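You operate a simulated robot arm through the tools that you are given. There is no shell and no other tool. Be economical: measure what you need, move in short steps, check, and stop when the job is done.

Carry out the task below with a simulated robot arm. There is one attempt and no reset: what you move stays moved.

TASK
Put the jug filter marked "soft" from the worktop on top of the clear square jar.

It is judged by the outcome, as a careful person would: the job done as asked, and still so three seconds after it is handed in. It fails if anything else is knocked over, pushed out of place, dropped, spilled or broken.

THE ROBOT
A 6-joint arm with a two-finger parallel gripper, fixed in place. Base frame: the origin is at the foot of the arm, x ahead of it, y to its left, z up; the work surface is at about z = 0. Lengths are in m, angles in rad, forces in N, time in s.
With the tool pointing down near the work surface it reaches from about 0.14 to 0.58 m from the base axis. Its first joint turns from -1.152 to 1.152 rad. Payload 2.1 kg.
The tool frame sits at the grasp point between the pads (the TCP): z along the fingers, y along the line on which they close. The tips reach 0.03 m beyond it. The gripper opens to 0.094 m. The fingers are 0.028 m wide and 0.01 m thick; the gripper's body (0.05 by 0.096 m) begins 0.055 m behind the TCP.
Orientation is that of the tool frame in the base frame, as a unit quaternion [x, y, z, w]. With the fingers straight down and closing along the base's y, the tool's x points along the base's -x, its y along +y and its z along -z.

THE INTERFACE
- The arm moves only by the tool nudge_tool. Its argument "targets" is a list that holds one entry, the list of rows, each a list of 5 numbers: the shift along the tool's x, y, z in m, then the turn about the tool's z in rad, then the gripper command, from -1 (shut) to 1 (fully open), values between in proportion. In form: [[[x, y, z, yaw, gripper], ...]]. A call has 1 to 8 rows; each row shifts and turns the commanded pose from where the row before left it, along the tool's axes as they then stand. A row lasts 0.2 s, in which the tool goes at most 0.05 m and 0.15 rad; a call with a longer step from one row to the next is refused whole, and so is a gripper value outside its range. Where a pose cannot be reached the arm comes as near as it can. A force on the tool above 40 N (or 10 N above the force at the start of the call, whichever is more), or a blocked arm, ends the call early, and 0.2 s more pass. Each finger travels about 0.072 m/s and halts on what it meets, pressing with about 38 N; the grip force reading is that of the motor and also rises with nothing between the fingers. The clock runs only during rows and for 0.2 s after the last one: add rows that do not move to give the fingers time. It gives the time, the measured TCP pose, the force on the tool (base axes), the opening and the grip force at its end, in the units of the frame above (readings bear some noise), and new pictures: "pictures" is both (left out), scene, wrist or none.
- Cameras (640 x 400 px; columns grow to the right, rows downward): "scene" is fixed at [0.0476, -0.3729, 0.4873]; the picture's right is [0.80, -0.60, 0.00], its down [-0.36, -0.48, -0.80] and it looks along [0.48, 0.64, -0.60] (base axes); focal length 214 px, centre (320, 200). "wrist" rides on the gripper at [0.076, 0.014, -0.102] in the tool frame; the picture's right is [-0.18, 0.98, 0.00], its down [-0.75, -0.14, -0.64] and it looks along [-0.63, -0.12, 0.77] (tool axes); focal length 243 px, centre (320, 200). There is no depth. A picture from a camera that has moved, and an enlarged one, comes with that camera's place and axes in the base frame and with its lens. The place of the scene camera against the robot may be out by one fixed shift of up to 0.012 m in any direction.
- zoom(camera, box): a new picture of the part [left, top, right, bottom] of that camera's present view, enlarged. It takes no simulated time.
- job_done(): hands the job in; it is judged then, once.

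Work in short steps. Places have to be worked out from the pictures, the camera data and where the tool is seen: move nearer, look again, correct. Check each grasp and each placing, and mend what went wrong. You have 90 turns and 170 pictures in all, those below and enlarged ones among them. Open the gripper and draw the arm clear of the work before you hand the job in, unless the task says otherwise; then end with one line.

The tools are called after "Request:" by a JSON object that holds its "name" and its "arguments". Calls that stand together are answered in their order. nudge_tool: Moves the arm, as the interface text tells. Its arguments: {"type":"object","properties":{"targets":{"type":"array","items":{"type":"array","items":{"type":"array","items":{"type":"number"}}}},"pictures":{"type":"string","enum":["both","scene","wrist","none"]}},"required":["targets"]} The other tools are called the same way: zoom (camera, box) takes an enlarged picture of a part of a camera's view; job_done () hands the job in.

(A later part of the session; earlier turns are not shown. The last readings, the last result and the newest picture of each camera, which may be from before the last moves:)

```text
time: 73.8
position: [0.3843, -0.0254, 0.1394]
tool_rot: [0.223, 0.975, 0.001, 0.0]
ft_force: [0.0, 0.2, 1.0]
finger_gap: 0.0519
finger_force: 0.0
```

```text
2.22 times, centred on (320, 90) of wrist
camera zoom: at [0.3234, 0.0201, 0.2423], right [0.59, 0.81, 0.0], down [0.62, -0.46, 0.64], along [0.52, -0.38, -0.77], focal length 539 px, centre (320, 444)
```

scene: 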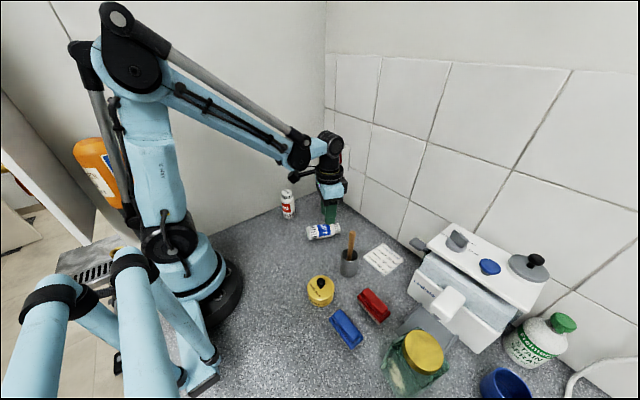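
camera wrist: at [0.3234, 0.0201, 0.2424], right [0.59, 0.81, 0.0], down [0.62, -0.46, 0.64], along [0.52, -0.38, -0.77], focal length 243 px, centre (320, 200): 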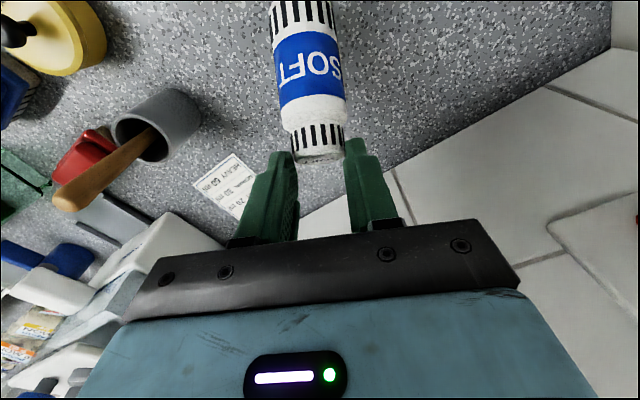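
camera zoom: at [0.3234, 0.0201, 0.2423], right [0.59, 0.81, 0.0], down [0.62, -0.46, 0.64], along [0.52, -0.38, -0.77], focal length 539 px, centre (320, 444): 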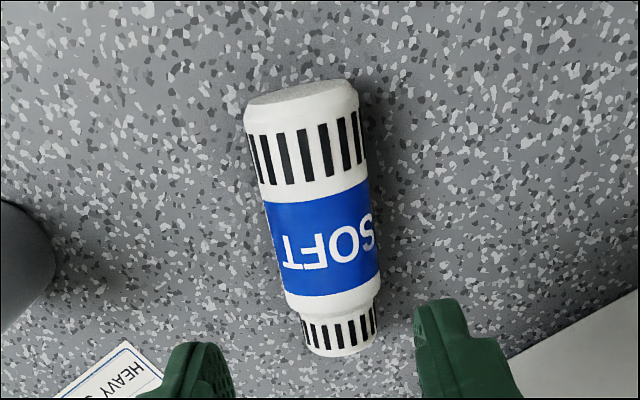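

The cap centre is at (0.418, -0.038), aligned with my yaw. I'll regrip fully seated, raise to about 0.115, and ease to a first small value.

Request:
{"name": "nudge_tool", "arguments": {"targets": [[[-0.0177, 0.0017, 0.03, 0, 0.1], [-0.0176, 0.0017, 0.03, 0, 0.1], [0, 0, 0.03, 0, 0.1], [0, 0, 0.017, 0, 0.1], [0, 0, 0, 0, 0.1], [0, 0, 0, 0, -0.25], [0, 0, 0, 0, -0.37], [0, 0, 0, 0, -0.37]]], "pictures": "wrist"}}

Request:
{"name": "nudge_tool", "arguments": {"targets": [[[0, 0, -0.01, 0, -0.37], [0.01, 0, -0.02, 0, -0.37], [0.01, 0, -0.025, 0, -0.37], [0.01, 0, -0.025, 0, -0.37], [0, 0, -0.005, 0, -0.37], [0, 0, 0, 0, -0.355], [0, 0, 0, 0, -0.345], [0, 0, 0, 0, -0.342]]], "pictures": "none"}}

Request:
{"name": "nudge_tool", "arguments": {"targets": [[[0, 0, 0, 0, -0.341], [0, 0, 0, 0, -0.34], [0, 0, 0, 0, -0.339], [0, 0, 0, 0, -0.338]]], "pictures": "wrist"}}

```text
time: 75.6
position: [0.4199, -0.0391, 0.0329]
tool_rot: [0.223, 0.975, 0.001, 0.0]
ft_force: [0.7, 0.2, -0.8]
finger_gap: 0.0313
finger_force: 38.4
camera wrist: at [0.3577, 0.0076, 0.1363], right [0.59, 0.81, 0.0], down [0.62, -0.46, 0.64], along [0.52, -0.38, -0.77], focal length 243 px, centre (320, 200)
```

wrist: 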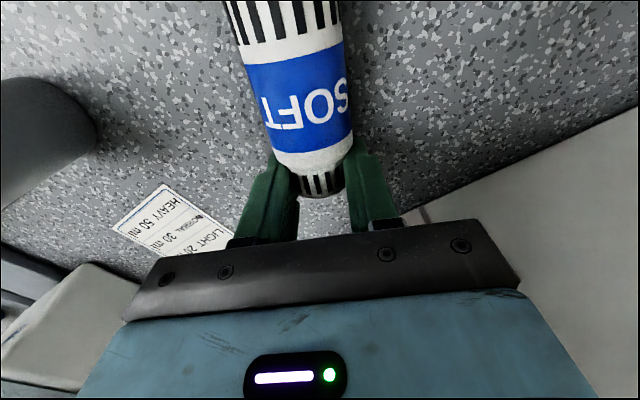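

```text
time: 77.4
position: [0.3894, -0.0259, 0.1168]
tool_rot: [0.224, 0.975, 0.001, 0.0]
ft_force: [0.2, -1.3, -0.1]
finger_gap: 0.0322
finger_force: 24.1
```

```text
time: 78.4
position: [0.39, -0.0267, 0.1175]
tool_rot: [0.223, 0.975, 0.001, 0.0]
ft_force: [0.4, 0.0, -0.1]
finger_gap: 0.0322
finger_force: 19.1
camera wrist: at [0.3283, 0.0205, 0.2207], right [0.59, 0.81, 0.0], down [0.62, -0.46, 0.64], along [0.52, -0.38, -0.77], focal length 243 px, centre (320, 200)
```

wrist: 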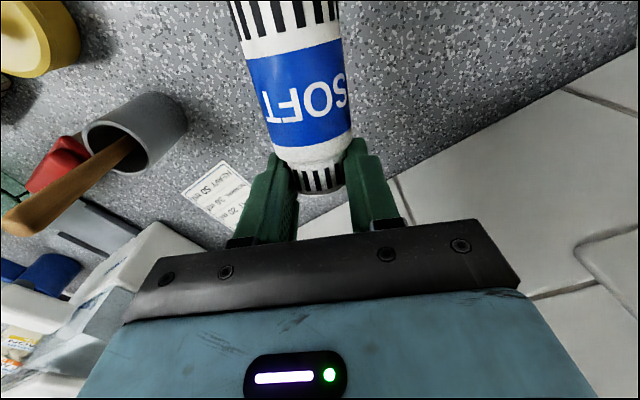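

There is a slight rotation and the force is still 19 N. I'll ease onward in single small steps, reading the force as I go.

Request:
{"name": "nudge_tool", "arguments": {"targets": [[[0, 0, 0, 0, -0.337], [0, 0, 0, 0, -0.336]]], "pictures": "none"}}

Request:
{"name": "nudge_tool", "arguments": {"targets": [[[0, 0, 0, 0, -0.3355], [0, 0, 0, 0, -0.335]]], "pictures": "wrist"}}

```text
time: 79.0
position: [0.3898, -0.0261, 0.1168]
tool_rot: [0.224, 0.975, 0.001, 0.0]
ft_force: [0.4, -0.7, 0.1]
finger_gap: 0.0324
finger_force: 6.6
```

```text
time: 79.6
position: [0.3898, -0.0254, 0.117]
tool_rot: [0.224, 0.975, 0.001, 0.0]
ft_force: [0.2, -0.3, -2.8]
finger_gap: 0.0324
finger_force: 0.8
camera wrist: at [0.3283, 0.0205, 0.2207], right [0.59, 0.81, 0.0], down [0.62, -0.46, 0.64], along [0.52, -0.38, -0.77], focal length 243 px, centre (320, 200)
```

wrist: 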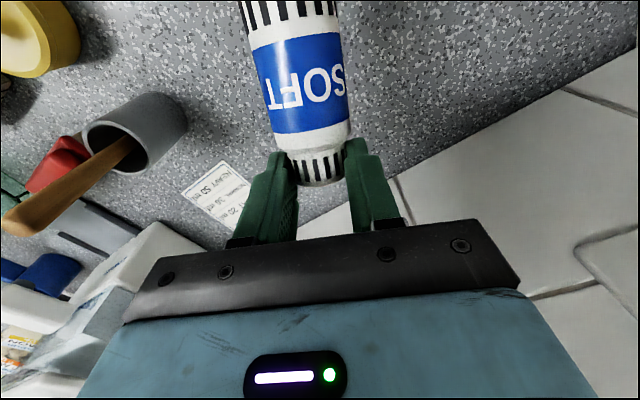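

It's rotating now at about 1 N. I'll hold this grip briefly.

Request:
{"name": "nudge_tool", "arguments": {"targets": [[[0, 0, 0, 0, -0.3355]]], "pictures": "wrist"}}

```text
time: 80.0
position: [0.3906, -0.0251, 0.1173]
tool_rot: [0.224, 0.975, 0.001, 0.0]
ft_force: [-0.1, -0.3, -1.3]
finger_gap: 0.0322
finger_force: 12.5
camera wrist: at [0.3283, 0.0205, 0.2207], right [0.59, 0.81, 0.0], down [0.62, -0.46, 0.64], along [0.52, -0.38, -0.77], focal length 243 px, centre (320, 200)
```

wrist: 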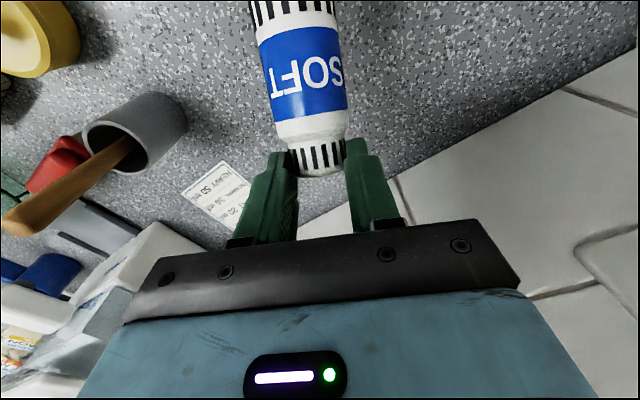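

It's about 35° and held again at 12 N. I'll check the seating from the side.

Request:
{"name": "zoom", "arguments": {"camera": "scene", "box": [300, 165, 370, 235]}}

```text
5.71 times, centred on (335, 200) of scene
camera zoom: at [0.0476, -0.3729, 0.4873], right [0.8, -0.6, 0.0], down [-0.36, -0.48, -0.8], along [0.48, 0.64, -0.6], focal length 1226 px, centre (234, 200)
```

zoom: 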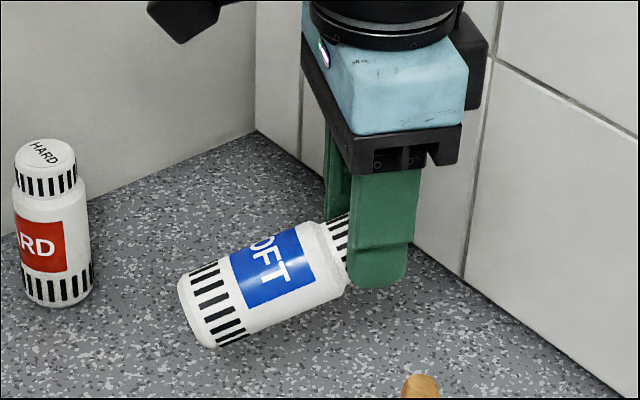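

The tilt is about 30°, but the cap is slowly sliding out of the pads. I'll ease for a single row at a time and then immediately clamp firmly.

Request:
{"name": "nudge_tool", "arguments": {"targets": [[[0, 0, 0, 0, -0.334], [0, 0, 0, 0, -0.37], [0, 0, 0, 0, -0.37]]], "pictures": "none"}}

Request:
{"name": "zoom", "arguments": {"camera": "scene", "box": [300, 165, 370, 235]}}

```text
time: 80.8
position: [0.3902, -0.0263, 0.1181]
tool_rot: [0.224, 0.975, 0.001, 0.001]
ft_force: [0.4, 0.3, -1.6]
finger_gap: 0.0316
finger_force: 38.0
```

```text
5.71 times, centred on (335, 200) of scene
camera zoom: at [0.0476, -0.3729, 0.4873], right [0.8, -0.6, 0.0], down [-0.36, -0.48, -0.8], along [0.48, 0.64, -0.6], focal length 1226 px, centre (234, 200)
```

zoom: 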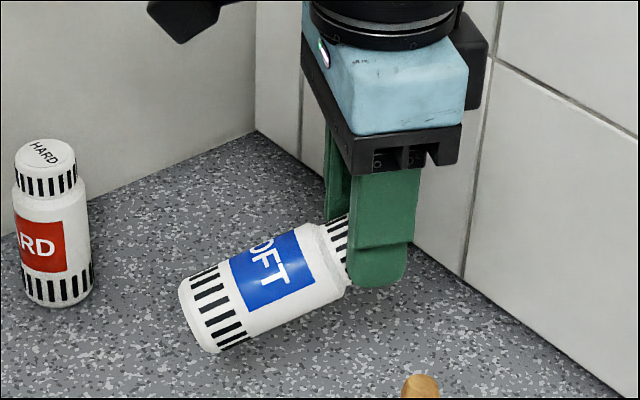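

That was controlled. I'll repeat the ease-and-clamp with a slightly larger ease.

Request:
{"name": "nudge_tool", "arguments": {"targets": [[[0, 0, 0, 0, -0.332], [0, 0, 0, 0, -0.37], [0, 0, 0, 0, -0.37]]], "pictures": "none"}}

Request:
{"name": "nudge_tool", "arguments": {"targets": [[[0, 0, 0, 0, -0.332], [0, 0, 0, 0, -0.37], [0, 0, 0, 0, -0.37]]], "pictures": "none"}}

Request:
{"name": "zoom", "arguments": {"camera": "scene", "box": [300, 165, 370, 235]}}

```text
time: 81.6
position: [0.3903, -0.0252, 0.1174]
tool_rot: [0.223, 0.975, 0.002, 0.001]
ft_force: [0.1, 0.1, 0.0]
finger_gap: 0.0317
finger_force: 38.1
```

```text
time: 82.4
position: [0.3915, -0.0259, 0.1169]
tool_rot: [0.223, 0.975, 0.001, 0.0]
ft_force: [0.7, 0.6, 0.5]
finger_gap: 0.0296
finger_force: 0.1
```

```text
5.71 times, centred on (335, 200) of scene
camera zoom: at [0.0476, -0.3729, 0.4873], right [0.8, -0.6, 0.0], down [-0.36, -0.48, -0.8], along [0.48, 0.64, -0.6], focal length 1226 px, centre (234, 200)
```

zoom: 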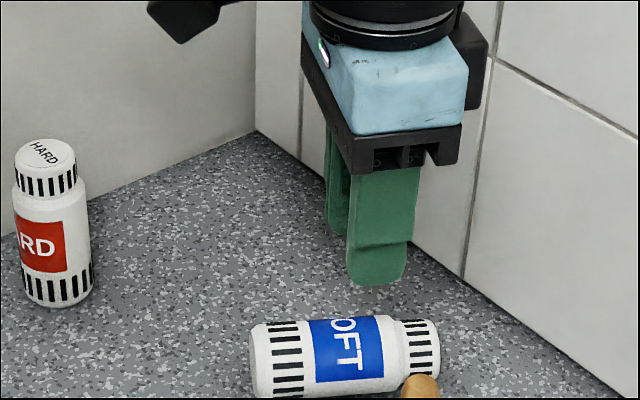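

Dropped again, so I'm switching to a method that doesn't rely on gravity. I'll grip the body firmly near its base and press the cap end against the solid tile wall (x≈0.50) while descending, which forces the cap upward. Then I'll seat the base on the counter. First I need to locate it again.

Request:
{"name": "nudge_tool", "arguments": {"targets": [[[0.02, 0, -0.02, 0, 0.2], [0.02, 0, -0.02, 0, 0.2], [0, 0, 0, 0, 0.2]]], "pictures": "wrist"}}

Request:
{"name": "zoom", "arguments": {"camera": "wrist", "box": [220, 0, 420, 160]}}

```text
time: 83.2
position: [0.3544, -0.0073, 0.1571]
tool_rot: [0.222, 0.975, 0.001, 0.0]
ft_force: [0.0, 0.0, -0.3]
finger_gap: 0.0563
finger_force: 0.0
camera wrist: at [0.2935, 0.0387, 0.2608], right [0.59, 0.81, 0.0], down [0.62, -0.45, 0.64], along [0.52, -0.38, -0.77], focal length 243 px, centre (320, 200)
```

wrist: 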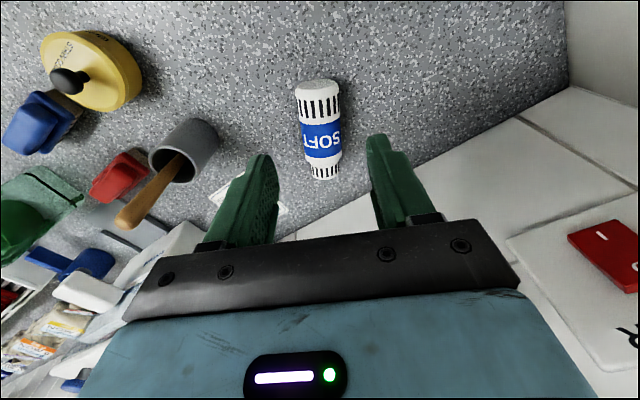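

```text
2.50 times, centred on (320, 80) of wrist
camera zoom: at [0.2935, 0.0387, 0.2608], right [0.59, 0.81, 0.0], down [0.62, -0.45, 0.64], along [0.52, -0.38, -0.77], focal length 606 px, centre (320, 500)
```

zoom: 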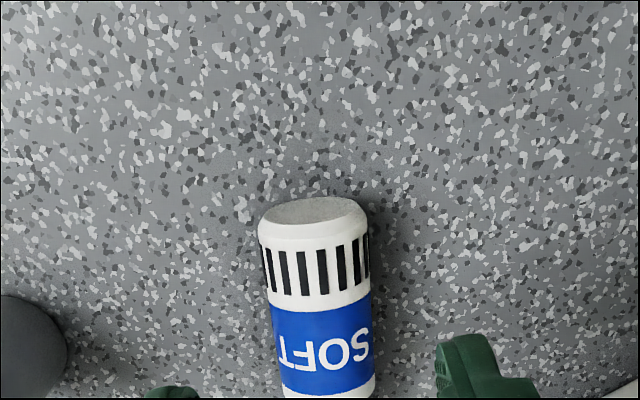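

The base is at (0.345, -0.003) with the axis at about -31°. I'll grip the body near its base at (0.369, -0.017).

Request:
{"name": "nudge_tool", "arguments": {"targets": [[[0, 0, 0, 0.09, 0.2], [-0.0176, -0.0006, 0.03, 0, 0.2], [0, 0, 0.035, 0, 0.2], [0, 0, 0.035, 0, 0.2], [0, 0, 0.017, 0, 0.2], [0, 0, 0, 0, 0.2], [0, 0, 0, 0, -0.1], [0, 0, 0, 0, -0.25]]], "pictures": "wrist"}}

```text
time: 85.0
position: [0.3702, -0.0182, 0.0391]
tool_rot: [0.267, 0.964, 0.001, 0.0]
ft_force: [0.1, -0.1, -0.2]
finger_gap: 0.037
finger_force: 12.9
camera wrist: at [0.3133, 0.0341, 0.1425], right [0.66, 0.75, 0.0], down [0.57, -0.51, 0.64], along [0.48, -0.42, -0.77], focal length 243 px, centre (320, 200)
```

wrist: 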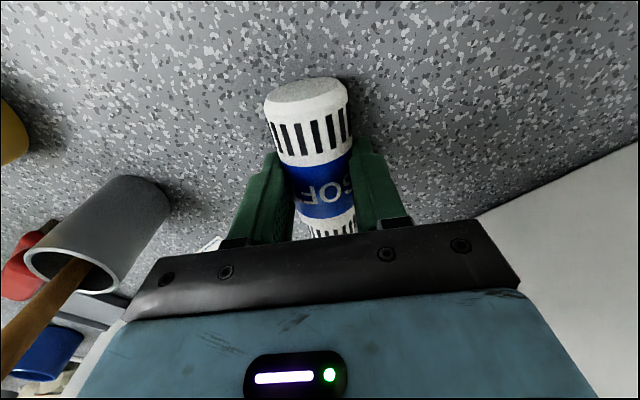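

The pads sit on the label around mid-body. I'll open, move 18 mm towards the base end, and regrip.

Request:
{"name": "nudge_tool", "arguments": {"targets": [[[0, 0, 0, 0, 0], [0, 0, 0, 0, 0.1], [0.009, 0, 0, 0, 0.1], [0.009, 0, 0, 0, 0.1], [0, 0, 0, 0, -0.1], [0, 0, 0, 0, -0.2], [0, 0, 0, 0, -0.25]]], "pictures": "wrist"}}

```text
time: 86.6
position: [0.3545, -0.0077, 0.0401]
tool_rot: [0.266, 0.964, 0.001, 0.001]
ft_force: [-0.4, -0.1, 0.3]
finger_gap: 0.0399
finger_force: 38.0
camera wrist: at [0.2977, 0.0433, 0.1426], right [0.66, 0.75, 0.0], down [0.57, -0.51, 0.64], along [0.48, -0.42, -0.77], focal length 243 px, centre (320, 200)
```

wrist: 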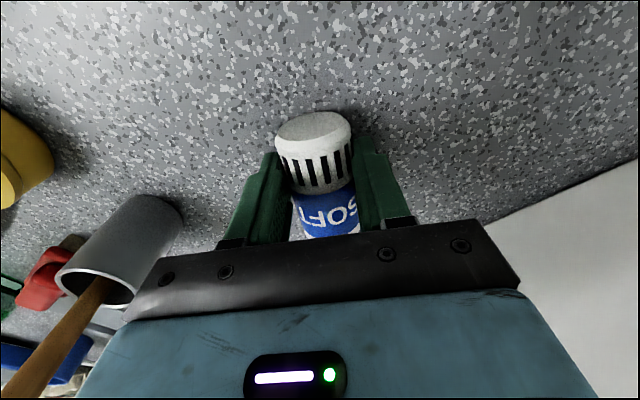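

It's gripped firmly about 24 mm from the base end. I'll lift to about 0.13 and turn so the cap points straight at the tile wall, staying in the clear area at y≈-0.05.

Request:
{"name": "nudge_tool", "arguments": {"targets": [[[0, 0, -0.015, 0, -0.3], [0, 0, -0.025, 0, -0.3], [0, 0, -0.025, 0, -0.3], [0, 0, -0.025, 0, -0.3], [0, 0, 0, -0.135, -0.3], [0, 0, 0, -0.135, -0.3], [0, 0, 0, -0.135, -0.3], [0, 0, 0, -0.135, -0.3]]]}}

```text
time: 88.4
position: [0.3543, -0.0092, 0.1304]
tool_rot: [-0.001, 1.0, 0.001, 0.0]
ft_force: [0.0, 0.1, 0.2]
finger_gap: 0.0397
finger_force: 38.1
camera wrist: at [0.2795, 0.0058, 0.2336], right [0.18, 0.98, 0.0], down [0.75, -0.14, 0.64], along [0.63, -0.12, -0.77], focal length 243 px, centre (320, 200)
```

scene: 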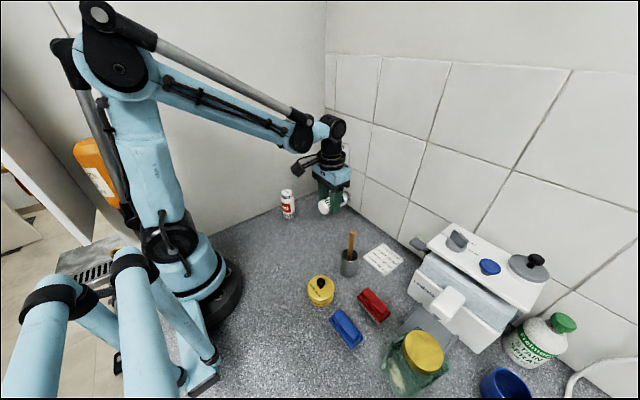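
wrist: 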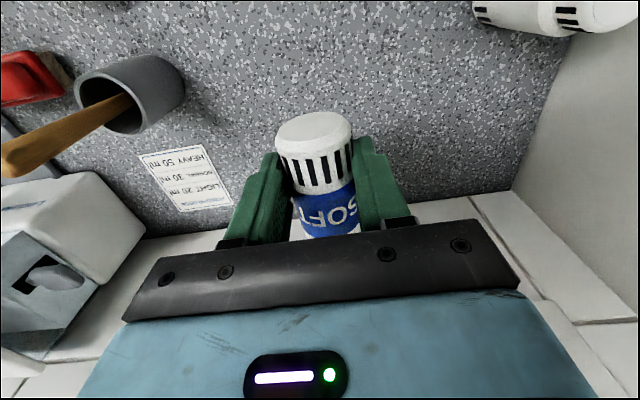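

The wall plane is at x≈0.495. I'll approach with the cap end just short of the wall and y shifted to -0.04.

Request:
{"name": "nudge_tool", "arguments": {"targets": [[[-0.02, -0.015, 0, 0, -0.3], [-0.02, -0.015, 0, 0, -0.3], [-0.02, 0, 0, 0, -0.3], [-0.006, 0, 0, 0, -0.3], [-0.004, 0, 0, 0, -0.3], [0, 0, 0, 0, -0.3]]], "pictures": "none"}}

Request:
{"name": "zoom", "arguments": {"camera": "scene", "box": [310, 130, 400, 230]}}

```text
time: 89.8
position: [0.4247, -0.0388, 0.1293]
tool_rot: [0.0, 1.0, 0.001, 0.0]
ft_force: [0.4, 0.3, -0.7]
finger_gap: 0.0396
finger_force: 38.7
```

```text
4.00 times, centred on (355, 180) of scene
camera zoom: at [0.0476, -0.3729, 0.4873], right [0.8, -0.6, 0.0], down [-0.36, -0.48, -0.8], along [0.48, 0.64, -0.6], focal length 858 px, centre (180, 280)
```

zoom: 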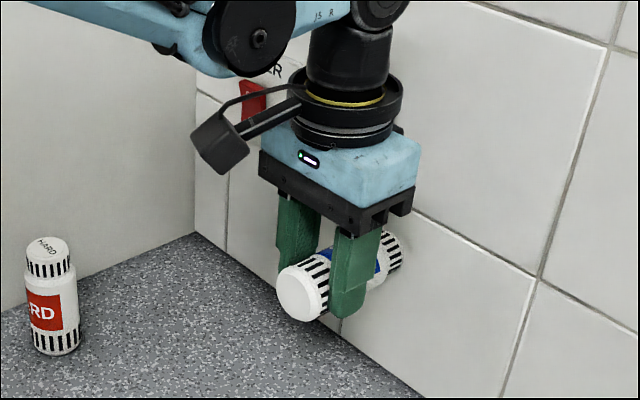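

It's near the wall with no contact yet. I'll step forward gently until I feel it.

Request:
{"name": "nudge_tool", "arguments": {"targets": [[[-0.003, 0, 0, 0, -0.3], [-0.003, 0, 0, 0, -0.3]]], "pictures": "none"}}

Request:
{"name": "nudge_tool", "arguments": {"targets": [[[-0.002, 0, 0, 0, -0.3], [-0.001, 0, 0, 0, -0.3]]], "pictures": "none"}}

```text
time: 90.4
position: [0.429, -0.0385, 0.1304]
tool_rot: [0.0, 1.0, 0.001, -0.003]
ft_force: [-17.5, 0.3, 4.2]
finger_gap: 0.0397
finger_force: 37.9
```

```text
time: 91.0
position: [0.4304, -0.0389, 0.1293]
tool_rot: [-0.001, 1.0, 0.001, -0.007]
ft_force: [-32.8, 3.1, -1.1]
finger_gap: 0.0399
finger_force: 37.9
```

Contact is at x≈0.427. I'll back off slightly to about 15 N, soften the grip to make turning easier, and descend so wall friction lifts the cap end.

Request:
{"name": "nudge_tool", "arguments": {"targets": [[[0.0018, 0, 0, 0, -0.168], [0, 0, 0.008, 0, -0.168], [0, 0, 0.01, 0, -0.168], [0, 0, 0, 0, -0.168]]], "pictures": "none"}}

Request:
{"name": "zoom", "arguments": {"camera": "scene", "box": [310, 130, 400, 230]}}

```text
time: 92.0
position: [0.431, -0.0381, 0.1124]
tool_rot: [0.0, 1.0, 0.001, 0.0]
ft_force: [-0.3, -0.4, -0.7]
finger_gap: 0.04
finger_force: 24.5
```

```text
4.00 times, centred on (355, 180) of scene
camera zoom: at [0.0476, -0.3729, 0.4873], right [0.8, -0.6, 0.0], down [-0.36, -0.48, -0.8], along [0.48, 0.64, -0.6], focal length 858 px, centre (180, 280)
```

zoom: 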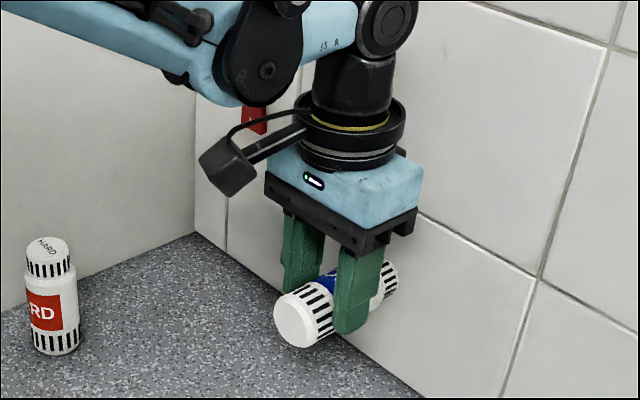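

The cartridge slid slightly in the softer grip. I'll grip more firmly and press and descend together.

Request:
{"name": "nudge_tool", "arguments": {"targets": [[[0, 0, 0, 0, -0.2], [-0.002, 0, 0.005, 0, -0.2], [-0.0015, 0, 0.008, 0, -0.2], [0, 0, 0.008, 0, -0.2]]], "pictures": "none"}}

Request:
{"name": "zoom", "arguments": {"camera": "scene", "box": [310, 130, 400, 230]}}

```text
time: 93.0
position: [0.4354, -0.0377, 0.0916]
tool_rot: [0.0, 1.0, 0.001, 0.0]
ft_force: [-0.4, -0.3, -0.7]
finger_gap: 0.0397
finger_force: 37.6
```

```text
4.00 times, centred on (355, 180) of scene
camera zoom: at [0.0476, -0.3729, 0.4873], right [0.8, -0.6, 0.0], down [-0.36, -0.48, -0.8], along [0.48, 0.64, -0.6], focal length 858 px, centre (180, 280)
```

zoom: 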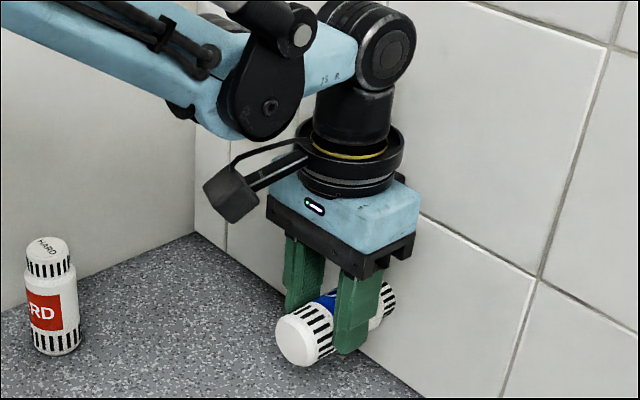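

I need a wrist view to tell tilt from sliding.

Request:
{"name": "zoom", "arguments": {"camera": "wrist", "box": [200, 80, 440, 240]}}

Request:
{"name": "zoom", "arguments": {"camera": "scene", "box": [340, 190, 400, 230]}}

```text
2.50 times, centred on (320, 160) of wrist
camera zoom: at [0.36, -0.0236, 0.1946], right [0.18, 0.98, 0.0], down [0.75, -0.14, 0.64], along [0.63, -0.12, -0.77], focal length 606 px, centre (320, 300)
```

zoom: 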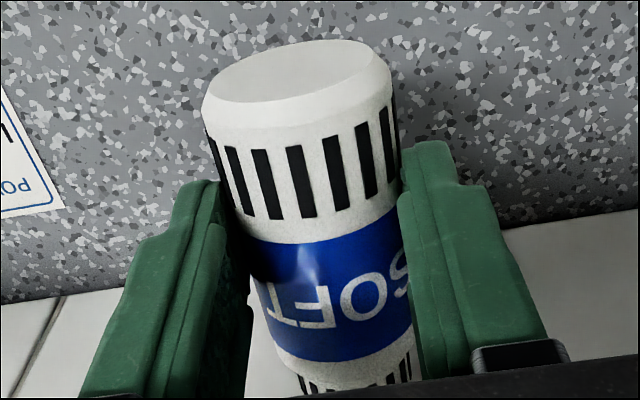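

```text
10.00 times, centred on (370, 210) of scene
camera zoom: at [0.0476, -0.3729, 0.4873], right [0.8, -0.6, 0.0], down [-0.36, -0.48, -0.8], along [0.48, 0.64, -0.6], focal length 2145 px, centre (-180, 100)
```

zoom: 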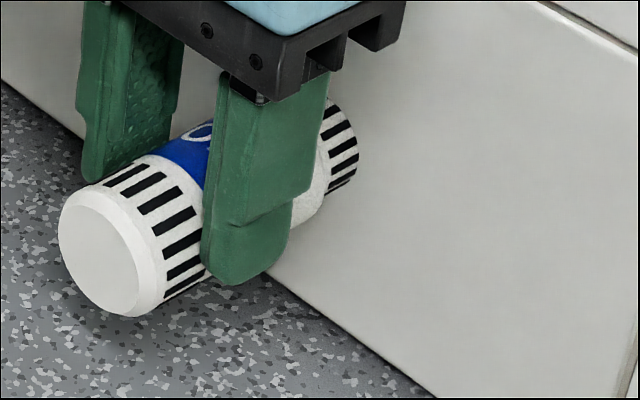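

Pushing only slid it axially, so the friction is too low from horizontal. A normal-force lever is better: rest the cap end on a fixed edge and descend beside it. The jar's lid is the right height and I need to measure the jar anyway, using only a light grip so the push is about 1 N. I'll back away, rise and go to look at the jar.

Request:
{"name": "nudge_tool", "arguments": {"targets": [[[0.02, 0, -0.02, 0, -0.3], [0.03, 0, -0.03, 0, -0.3], [0.03, 0, -0.035, 0, -0.3], [0.03, 0, -0.035, 0, -0.3], [0.03, 0, -0.035, 0, -0.3], [0.02, -0.03, -0.03, 0, -0.3], [0.01, -0.04, -0.01, 0, -0.3], [0.005, -0.04, 0, 0, -0.3]]], "pictures": "none"}}

Request:
{"name": "nudge_tool", "arguments": {"targets": [[[0, -0.04, 0, 0.13, -0.3], [0, 0, 0, 0.13, -0.3], [0, 0, 0, 0.13, -0.3], [0, 0, 0, 0.13, -0.3], [0, 0, 0, 0.13, -0.3], [0, 0, 0, 0.135, -0.3], [0, 0, 0, 0, -0.3]]]}}

```text
time: 94.8
position: [0.2613, -0.1495, 0.2864]
tool_rot: [0.0, 1.0, 0.001, 0.0]
ft_force: [-0.4, 0.8, -1.9]
finger_gap: 0.0396
finger_force: 37.5
```

```text
time: 96.4
position: [0.2598, -0.1882, 0.2869]
tool_rot: [0.383, 0.924, 0.0, 0.0]
ft_force: [0.2, -0.6, -1.3]
finger_gap: 0.0396
finger_force: 38.2
camera wrist: at [0.2172, -0.1237, 0.3891], right [0.83, 0.56, 0.0], down [0.43, -0.63, 0.64], along [0.36, -0.53, -0.77], focal length 243 px, centre (320, 200)
```

scene: 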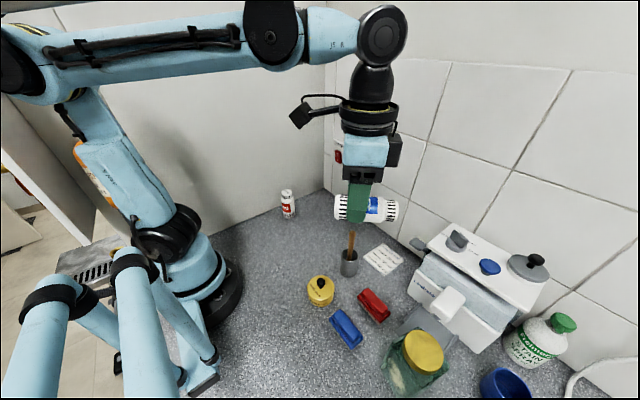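
wrist: 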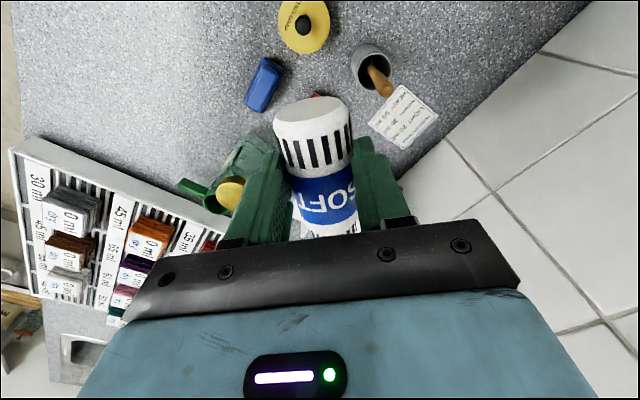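

Everything else is still in place. Triangulating the jar lid gives about (0.240, -0.368) with its top at z≈0.12. I'll look closely at the jar's shape and orientation.

Request:
{"name": "zoom", "arguments": {"camera": "scene", "box": [370, 310, 470, 400]}}

```text
4.44 times, centred on (420, 355) of scene
camera zoom: at [0.0476, -0.3729, 0.4873], right [0.8, -0.6, 0.0], down [-0.36, -0.48, -0.8], along [0.48, 0.64, -0.6], focal length 953 px, centre (-124, -489)
```

zoom: 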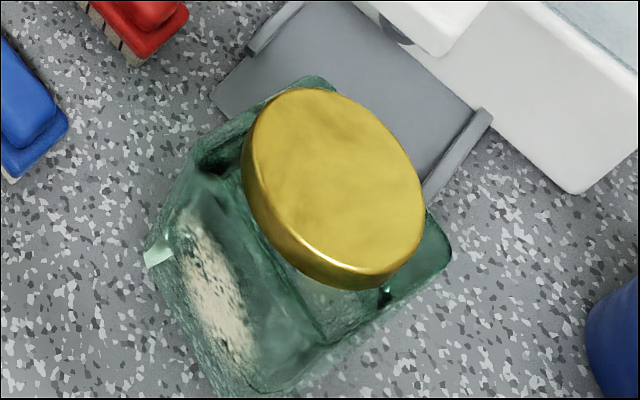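

The jar is roughly axis-aligned, with its lid centre at (0.241, -0.368) and a lid radius of about 0.033. I'll turn so the cap points to -y and come in from the +y side, above lid height.

Request:
{"name": "nudge_tool", "arguments": {"targets": [[[0, 0, 0, 0.13, -0.3], [0, 0, 0, 0.13, -0.3], [0, 0, 0, 0.13, -0.3], [0, 0, 0, 0.13, -0.3], [0, 0, 0, 0.13, -0.3], [0, 0, 0, 0.135, -0.3], [0, 0, 0, 0, -0.3]]], "pictures": "none"}}

Request:
{"name": "nudge_tool", "arguments": {"targets": [[[-0.025, -0.005, 0.015, 0, -0.3], [-0.03, -0.005, 0.02, 0, -0.3], [-0.025, -0.005, 0.02, 0, -0.3], [-0.02, -0.004, 0.02, 0, -0.3], [0, 0, 0.01, 0, -0.3], [0, 0, 0, 0, -0.3]]]}}

```text
time: 98.0
position: [0.2599, -0.1885, 0.2858]
tool_rot: [0.707, 0.707, 0.001, 0.0]
ft_force: [-0.2, -0.4, -1.2]
finger_gap: 0.0394
finger_force: 38.1
```

```text
time: 99.4
position: [0.241, -0.289, 0.1999]
tool_rot: [0.707, 0.707, 0.0, -0.001]
ft_force: [-0.2, 0.1, -1.4]
finger_gap: 0.0398
finger_force: 37.9
camera wrist: at [0.2565, -0.212, 0.3031], right [0.98, -0.18, 0.0], down [-0.14, -0.75, 0.64], along [-0.12, -0.63, -0.77], focal length 243 px, centre (320, 200)
```

scene: 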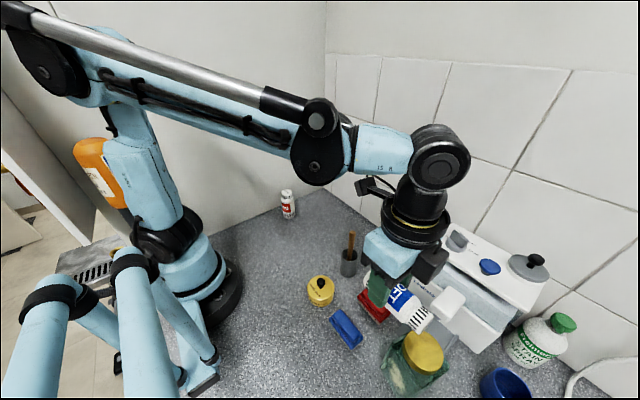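
wrist: 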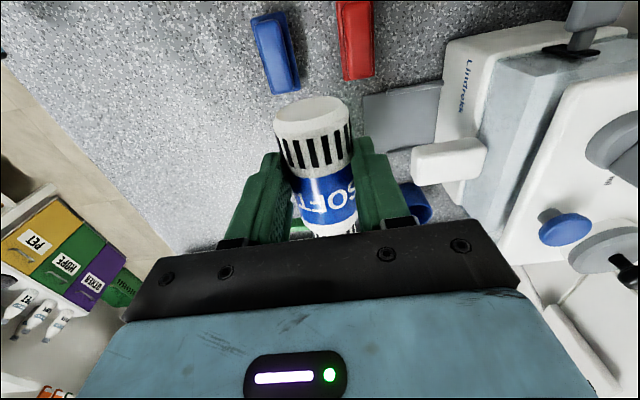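

Well positioned. I'll move 8 mm closer and descend to just above lid contact, then check.

Request:
{"name": "nudge_tool", "arguments": {"targets": [[[-0.008, 0, 0.015, 0, -0.3], [0, 0, 0.015, 0, -0.3], [0, 0, 0, 0, -0.3]]], "pictures": "none"}}

Request:
{"name": "zoom", "arguments": {"camera": "scene", "box": [350, 250, 470, 390]}}

```text
time: 100.2
position: [0.2424, -0.2954, 0.1696]
tool_rot: [0.707, 0.708, 0.0, 0.0]
ft_force: [0.1, 10.4, 21.3]
finger_gap: 0.0397
finger_force: 38.0
```

```text
2.86 times, centred on (410, 320) of scene
camera zoom: at [0.0476, -0.3728, 0.4874], right [0.8, -0.6, 0.0], down [-0.36, -0.48, -0.8], along [0.48, 0.64, -0.6], focal length 613 px, centre (63, -143)
```

zoom: 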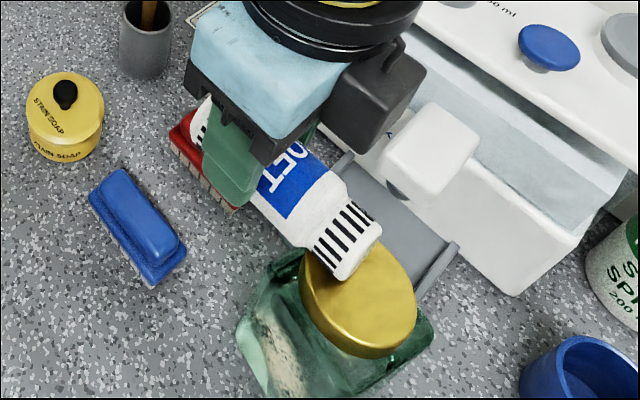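

It's already in contact with 21 N on the lid, more than I want. I'll back up a little and soften the grip so it can pivot with little force.

Request:
{"name": "nudge_tool", "arguments": {"targets": [[[0, 0, -0.002, 0, -0.2], [0, 0, 0, 0, -0.175], [0, 0, 0, 0, -0.168], [0, 0, 0, 0, -0.164]]], "pictures": "none"}}

Request:
{"name": "nudge_tool", "arguments": {"targets": [[[0, 0, 0.003, 0, -0.163], [0, 0, 0.003, 0, -0.163]]], "pictures": "none"}}

Request:
{"name": "zoom", "arguments": {"camera": "scene", "box": [350, 250, 470, 390]}}

```text
time: 101.2
position: [0.2411, -0.2957, 0.1713]
tool_rot: [0.707, 0.707, 0.0, 0.0]
ft_force: [0.2, 0.3, -1.1]
finger_gap: 0.0404
finger_force: 18.9
```

```text
time: 101.8
position: [0.2414, -0.2962, 0.1668]
tool_rot: [0.707, 0.707, 0.0, 0.0]
ft_force: [-0.8, 0.5, -0.2]
finger_gap: 0.0406
finger_force: 6.1
```

```text
2.86 times, centred on (410, 320) of scene
camera zoom: at [0.0476, -0.3729, 0.4873], right [0.8, -0.6, 0.0], down [-0.36, -0.48, -0.8], along [0.48, 0.64, -0.6], focal length 613 px, centre (63, -143)
```

zoom: 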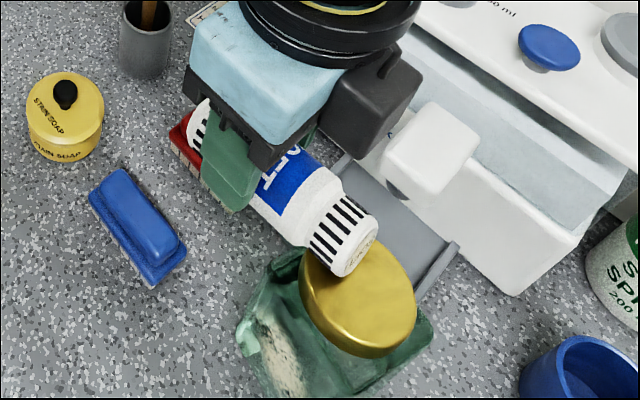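

It works: the cap is pivoting up off the lid with almost no force and the jar is undisturbed. I'll continue descending in small steps.

Request:
{"name": "nudge_tool", "arguments": {"targets": [[[0, 0, 0.004, 0, -0.164], [0, 0, 0.004, 0, -0.164], [0, 0, 0.004, 0, -0.164]]], "pictures": "none"}}

Request:
{"name": "zoom", "arguments": {"camera": "scene", "box": [350, 250, 470, 390]}}

```text
time: 102.6
position: [0.2397, -0.2949, 0.155]
tool_rot: [0.707, 0.707, 0.0, -0.001]
ft_force: [0.4, 0.5, -0.5]
finger_gap: 0.0406
finger_force: 0.9
```

```text
2.86 times, centred on (410, 320) of scene
camera zoom: at [0.0476, -0.3729, 0.4873], right [0.8, -0.6, 0.0], down [-0.36, -0.48, -0.8], along [0.48, 0.64, -0.6], focal length 613 px, centre (63, -143)
```

zoom: 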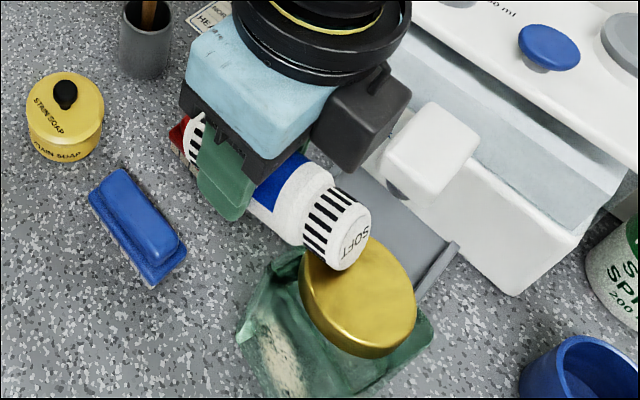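

Continuing with a slightly firmer grip.

Request:
{"name": "nudge_tool", "arguments": {"targets": [[[0, 0, 0, 0, -0.167], [0, 0, 0.005, 0, -0.167], [0, 0, 0.005, 0, -0.167], [0, 0, 0.005, 0, -0.167]]], "pictures": "none"}}

Request:
{"name": "zoom", "arguments": {"camera": "scene", "box": [350, 250, 470, 390]}}

```text
time: 103.6
position: [0.2423, -0.2947, 0.1395]
tool_rot: [0.707, 0.707, 0.0, -0.001]
ft_force: [0.0, 1.5, 2.6]
finger_gap: 0.0404
finger_force: 18.3
```

```text
2.86 times, centred on (410, 320) of scene
camera zoom: at [0.0476, -0.3729, 0.4873], right [0.8, -0.6, 0.0], down [-0.36, -0.48, -0.8], along [0.48, 0.64, -0.6], focal length 613 px, centre (63, -143)
```

zoom: 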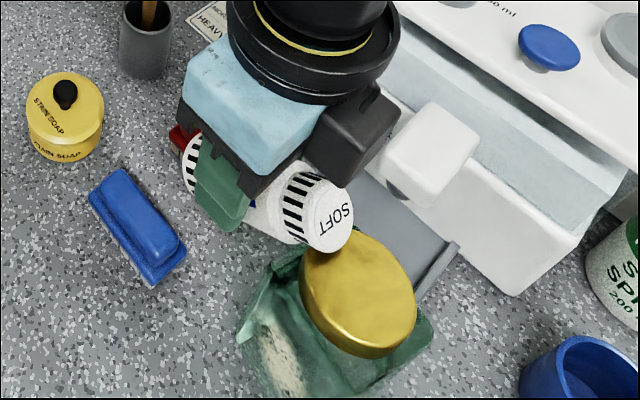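

At about 40° now with a small contact force. I'll keep going.

Request:
{"name": "nudge_tool", "arguments": {"targets": [[[0, 0, 0.005, 0, -0.164], [0, 0, 0.005, 0, -0.164], [0, 0, 0.005, 0, -0.166]]], "pictures": "none"}}

Request:
{"name": "zoom", "arguments": {"camera": "scene", "box": [350, 250, 470, 390]}}

```text
time: 104.4
position: [0.2399, -0.2959, 0.1251]
tool_rot: [0.707, 0.707, 0.0, 0.0]
ft_force: [1.1, 0.6, -0.8]
finger_gap: 0.0406
finger_force: 12.3
```

```text
2.86 times, centred on (410, 320) of scene
camera zoom: at [0.0476, -0.3729, 0.4873], right [0.8, -0.6, 0.0], down [-0.36, -0.48, -0.8], along [0.48, 0.64, -0.6], focal length 613 px, centre (63, -143)
```

zoom: 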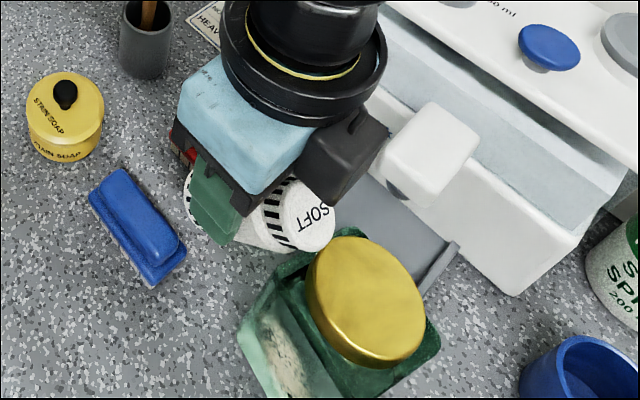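

The lid has shifted a few millimetres, so the jar is starting to be pushed and I'll stop here. I'll clamp firmly, back away and check the jar and the tilt.

Request:
{"name": "nudge_tool", "arguments": {"targets": [[[0, 0, 0, 0, -0.3], [0, 0, 0, 0, -0.3], [0.015, 0, -0.01, 0, -0.3], [0.02, 0, -0.03, 0, -0.3], [0.02, 0, -0.03, 0, -0.3], [0.01, 0, -0.03, 0, -0.3], [0, 0, 0, 0, -0.3]]], "pictures": "wrist"}}

Request:
{"name": "zoom", "arguments": {"camera": "scene", "box": [330, 200, 470, 400]}}

```text
time: 106.0
position: [0.2408, -0.2324, 0.2246]
tool_rot: [0.706, 0.708, 0.0, -0.001]
ft_force: [0.2, -0.5, -1.2]
finger_gap: 0.04
finger_force: 37.9
camera wrist: at [0.257, -0.156, 0.3274], right [0.98, -0.18, 0.0], down [-0.14, -0.75, 0.64], along [-0.12, -0.63, -0.77], focal length 243 px, centre (320, 200)
```

wrist: 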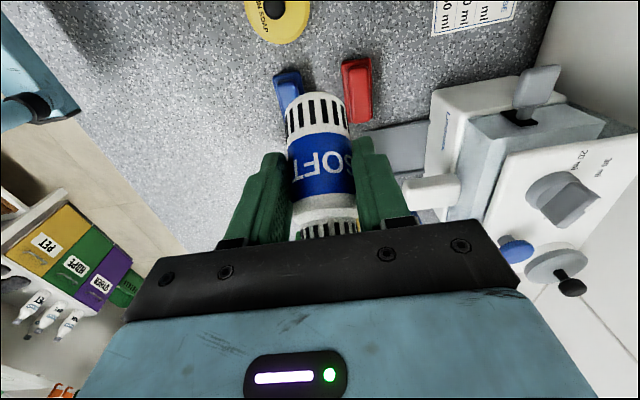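

```text
2.00 times, centred on (400, 300) of scene
camera zoom: at [0.0476, -0.3729, 0.4873], right [0.8, -0.6, 0.0], down [-0.36, -0.48, -0.8], along [0.48, 0.64, -0.6], focal length 429 px, centre (160, 0)
```

zoom: 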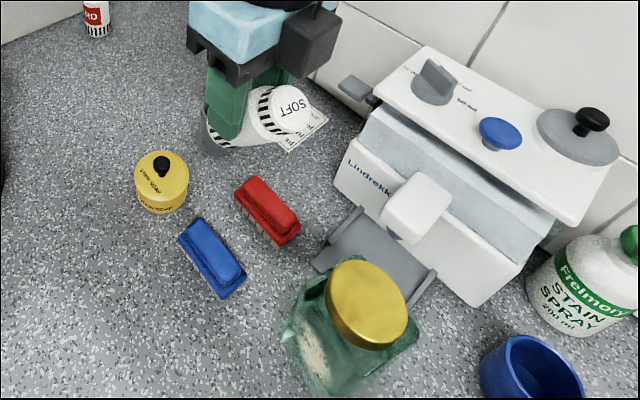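

The jar is back exactly where it was; it had only flexed. The cartridge is now tilted about 45° cap-up and firmly held. I'll carry it high to the open counter and drag its base lightly there to finish uprighting it.

Request:
{"name": "nudge_tool", "arguments": {"targets": [[[0, 0, -0.03, 0, -0.3], [0, 0, -0.03, 0, -0.3], [0.02, 0.03, 0, 0, -0.3], [0.03, 0.03, 0, 0, -0.3], [0.03, 0.03, 0, 0, -0.3], [0.03, 0.03, 0, 0, -0.3], [0.03, 0.01, 0, 0, -0.3], [0.02, 0, 0, 0, -0.3]]], "pictures": "none"}}

Request:
{"name": "nudge_tool", "arguments": {"targets": [[[0, 0, 0.035, 0, -0.3], [0, 0, 0.045, 0, -0.3], [0, 0, 0.045, 0, -0.3], [0, 0, 0.04, 0, -0.3], [0, 0, 0.03, 0, -0.3], [0, 0, 0, 0, -0.3]]]}}

Request:
{"name": "zoom", "arguments": {"camera": "scene", "box": [300, 160, 390, 250]}}

```text
time: 107.8
position: [0.3709, -0.0701, 0.2849]
tool_rot: [0.707, 0.707, 0.0, -0.001]
ft_force: [-0.8, 1.3, -1.8]
finger_gap: 0.0398
finger_force: 37.9
```

```text
time: 109.2
position: [0.3708, -0.0713, 0.0915]
tool_rot: [0.707, 0.707, 0.001, -0.001]
ft_force: [-0.4, 0.4, -0.9]
finger_gap: 0.0399
finger_force: 38.2
camera wrist: at [0.3864, 0.0059, 0.1938], right [0.98, -0.18, 0.0], down [-0.14, -0.75, 0.64], along [-0.12, -0.63, -0.77], focal length 243 px, centre (320, 200)
```

scene: 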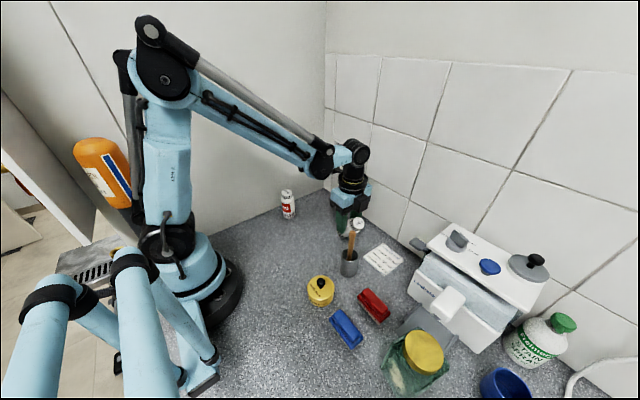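
wrist: 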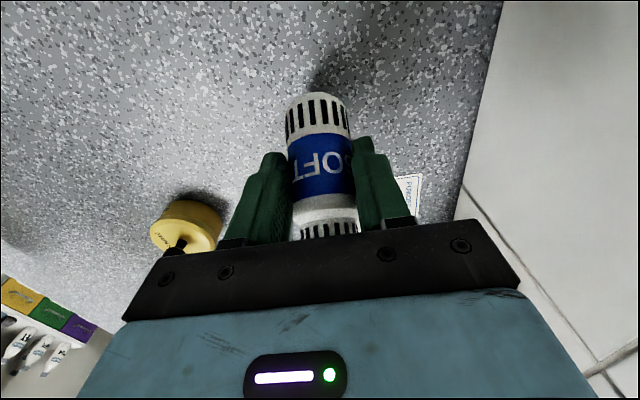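

```text
4.44 times, centred on (345, 205) of scene
camera zoom: at [0.0476, -0.3729, 0.4873], right [0.8, -0.6, 0.0], down [-0.36, -0.48, -0.8], along [0.48, 0.64, -0.6], focal length 953 px, centre (209, 178)
```

zoom: 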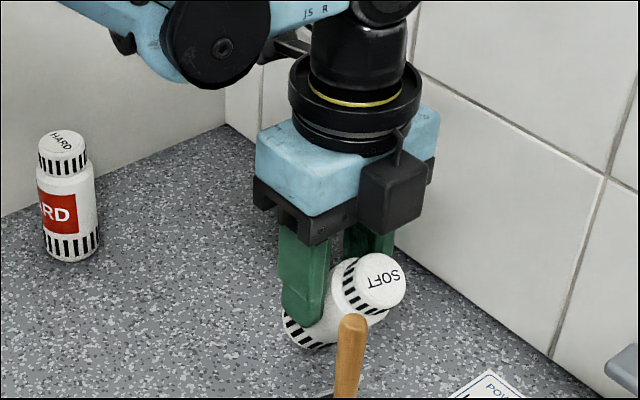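

It's tilted about 45°. I'll lower until the base rim touches, then try dragging the base back across the counter with a moderate grip to rotate it upright.

Request:
{"name": "nudge_tool", "arguments": {"targets": [[[0, 0, 0.012, 0, -0.3], [0, 0, 0.01, 0, -0.3], [0, 0, 0.004, 0, -0.3]]], "pictures": "none"}}

Request:
{"name": "nudge_tool", "arguments": {"targets": [[[0, 0, 0.003, 0, -0.3], [0, 0, 0.002, 0, -0.3]]], "pictures": "none"}}

```text
time: 110.0
position: [0.3714, -0.0718, 0.0658]
tool_rot: [0.707, 0.707, 0.0, 0.001]
ft_force: [-3.1, -8.3, 35.0]
finger_gap: 0.0401
finger_force: 37.4
```

```text
time: 110.6
position: [0.3723, -0.0713, 0.06]
tool_rot: [0.707, 0.708, 0.001, 0.001]
ft_force: [0.0, -6.3, 36.2]
finger_gap: 0.0403
finger_force: 37.9
```

There are 36 N of contact and the pads are just slipping. I'll drag towards +y now.

Request:
{"name": "nudge_tool", "arguments": {"targets": [[[0.006, 0, 0, 0, -0.25], [0.01, 0, 0, 0, -0.25], [0.01, 0, 0.001, 0, -0.25], [0, 0, 0, 0, -0.25]]], "pictures": "none"}}

Request:
{"name": "zoom", "arguments": {"camera": "scene", "box": [300, 160, 390, 250]}}

```text
time: 111.6
position: [0.3709, -0.0463, 0.0587]
tool_rot: [0.707, 0.707, -0.001, 0.001]
ft_force: [2.3, -12.7, 32.5]
finger_gap: 0.0398
finger_force: 38.6
```

```text
4.44 times, centred on (345, 205) of scene
camera zoom: at [0.0475, -0.3729, 0.4873], right [0.8, -0.6, 0.0], down [-0.36, -0.48, -0.8], along [0.48, 0.64, -0.6], focal length 953 px, centre (209, 178)
```

zoom: 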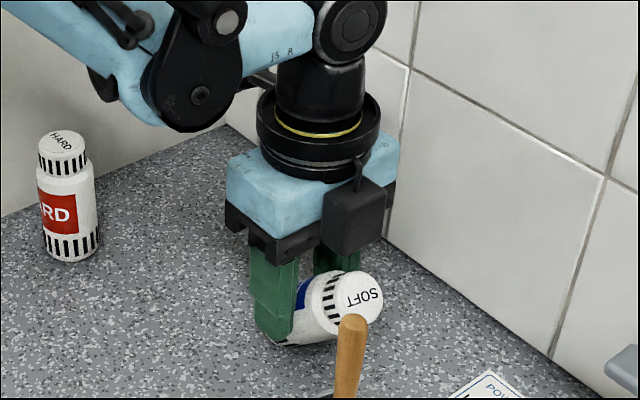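

The counter is too slippery (μ≈0.39) to rotate it from this angle; I need about 55° first. I'll go back to the lid lever with a softer grip to gain the remaining 15–20°.

Request:
{"name": "nudge_tool", "arguments": {"targets": [[[0, 0, -0.03, 0, -0.3], [0, 0, -0.05, 0, -0.3], [0, 0, -0.05, 0, -0.3], [0, 0, -0.05, 0, -0.3], [0, 0, -0.045, 0, -0.3], [-0.03, -0.03, 0, 0, -0.3], [-0.035, -0.03, 0, 0, -0.3], [-0.035, -0.03, 0, 0, -0.3]]], "pictures": "none"}}

Request:
{"name": "nudge_tool", "arguments": {"targets": [[[-0.035, -0.03, 0, 0, -0.3], [-0.035, -0.01, 0, 0, -0.3], [-0.03, 0, 0.02, 0, -0.3], [-0.03, 0, 0.03, 0, -0.3], [-0.015, 0, 0.03, 0, -0.3], [0, 0, 0.025, 0, -0.3], [0, 0, 0, 0, -0.3]]], "pictures": "wrist"}}

Request:
{"name": "zoom", "arguments": {"camera": "scene", "box": [350, 250, 470, 390]}}

```text
time: 113.4
position: [0.2812, -0.1447, 0.2816]
tool_rot: [0.707, 0.707, 0.0, -0.001]
ft_force: [-1.0, 0.7, -1.0]
finger_gap: 0.0396
finger_force: 38.2
```

```text
time: 115.0
position: [0.2405, -0.2891, 0.1791]
tool_rot: [0.708, 0.707, 0.001, -0.001]
ft_force: [-0.5, 0.5, -1.3]
finger_gap: 0.0397
finger_force: 37.9
camera wrist: at [0.256, -0.2134, 0.2815], right [0.98, -0.18, 0.0], down [-0.14, -0.75, 0.64], along [-0.12, -0.63, -0.77], focal length 243 px, centre (320, 200)
```

wrist: 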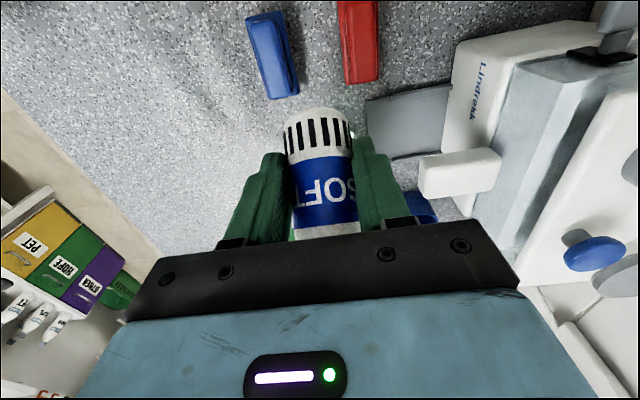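

```text
2.86 times, centred on (410, 320) of scene
camera zoom: at [0.0476, -0.3729, 0.4873], right [0.8, -0.6, 0.0], down [-0.36, -0.48, -0.8], along [0.48, 0.64, -0.6], focal length 613 px, centre (63, -143)
```

zoom: 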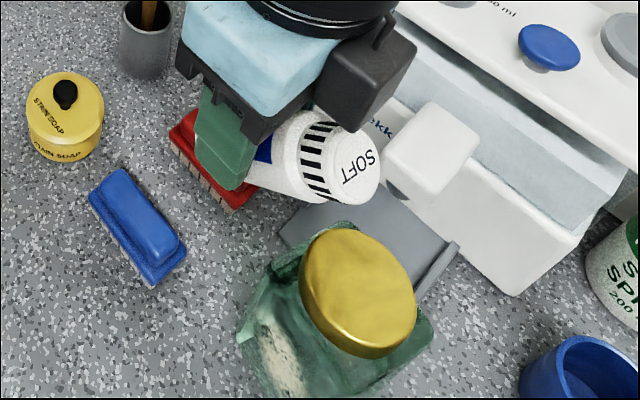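

The jar is unmoved. I'll move 10 mm closer, descend to just above contact, then soften the grip and continue gently.

Request:
{"name": "nudge_tool", "arguments": {"targets": [[[-0.005, 0, 0.012, 0, -0.3], [-0.004, 0, 0.012, 0, -0.3], [0, 0, 0, 0, -0.2], [0, 0, 0, 0, -0.17], [0, 0, 0, 0, -0.165], [0, 0, 0, 0, -0.163]]], "pictures": "none"}}

Request:
{"name": "nudge_tool", "arguments": {"targets": [[[0, 0, 0.004, 0, -0.162], [0, 0, 0.004, 0, -0.162], [0, 0, 0.004, 0, -0.162]]], "pictures": "none"}}

Request:
{"name": "zoom", "arguments": {"camera": "scene", "box": [350, 250, 470, 390]}}

```text
time: 116.4
position: [0.2416, -0.2992, 0.1535]
tool_rot: [0.707, 0.707, 0.001, -0.001]
ft_force: [0.1, -0.5, -0.1]
finger_gap: 0.0399
finger_force: 6.8
```

```text
time: 117.2
position: [0.2412, -0.2989, 0.1418]
tool_rot: [0.707, 0.707, 0.001, 0.0]
ft_force: [-0.4, 2.8, 2.6]
finger_gap: 0.0402
finger_force: 31.2
```

```text
2.86 times, centred on (410, 320) of scene
camera zoom: at [0.0476, -0.3729, 0.4873], right [0.8, -0.6, 0.0], down [-0.36, -0.48, -0.8], along [0.48, 0.64, -0.6], focal length 613 px, centre (63, -143)
```

zoom: 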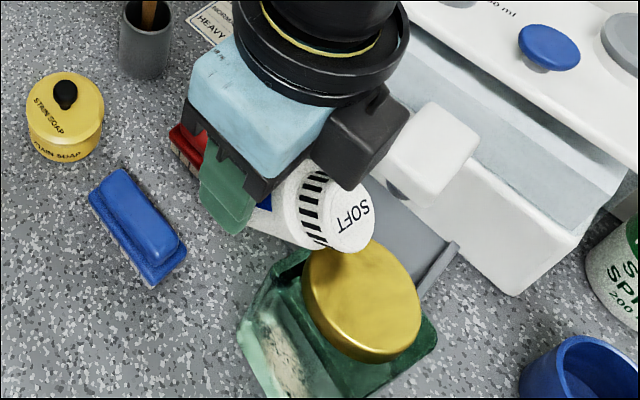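

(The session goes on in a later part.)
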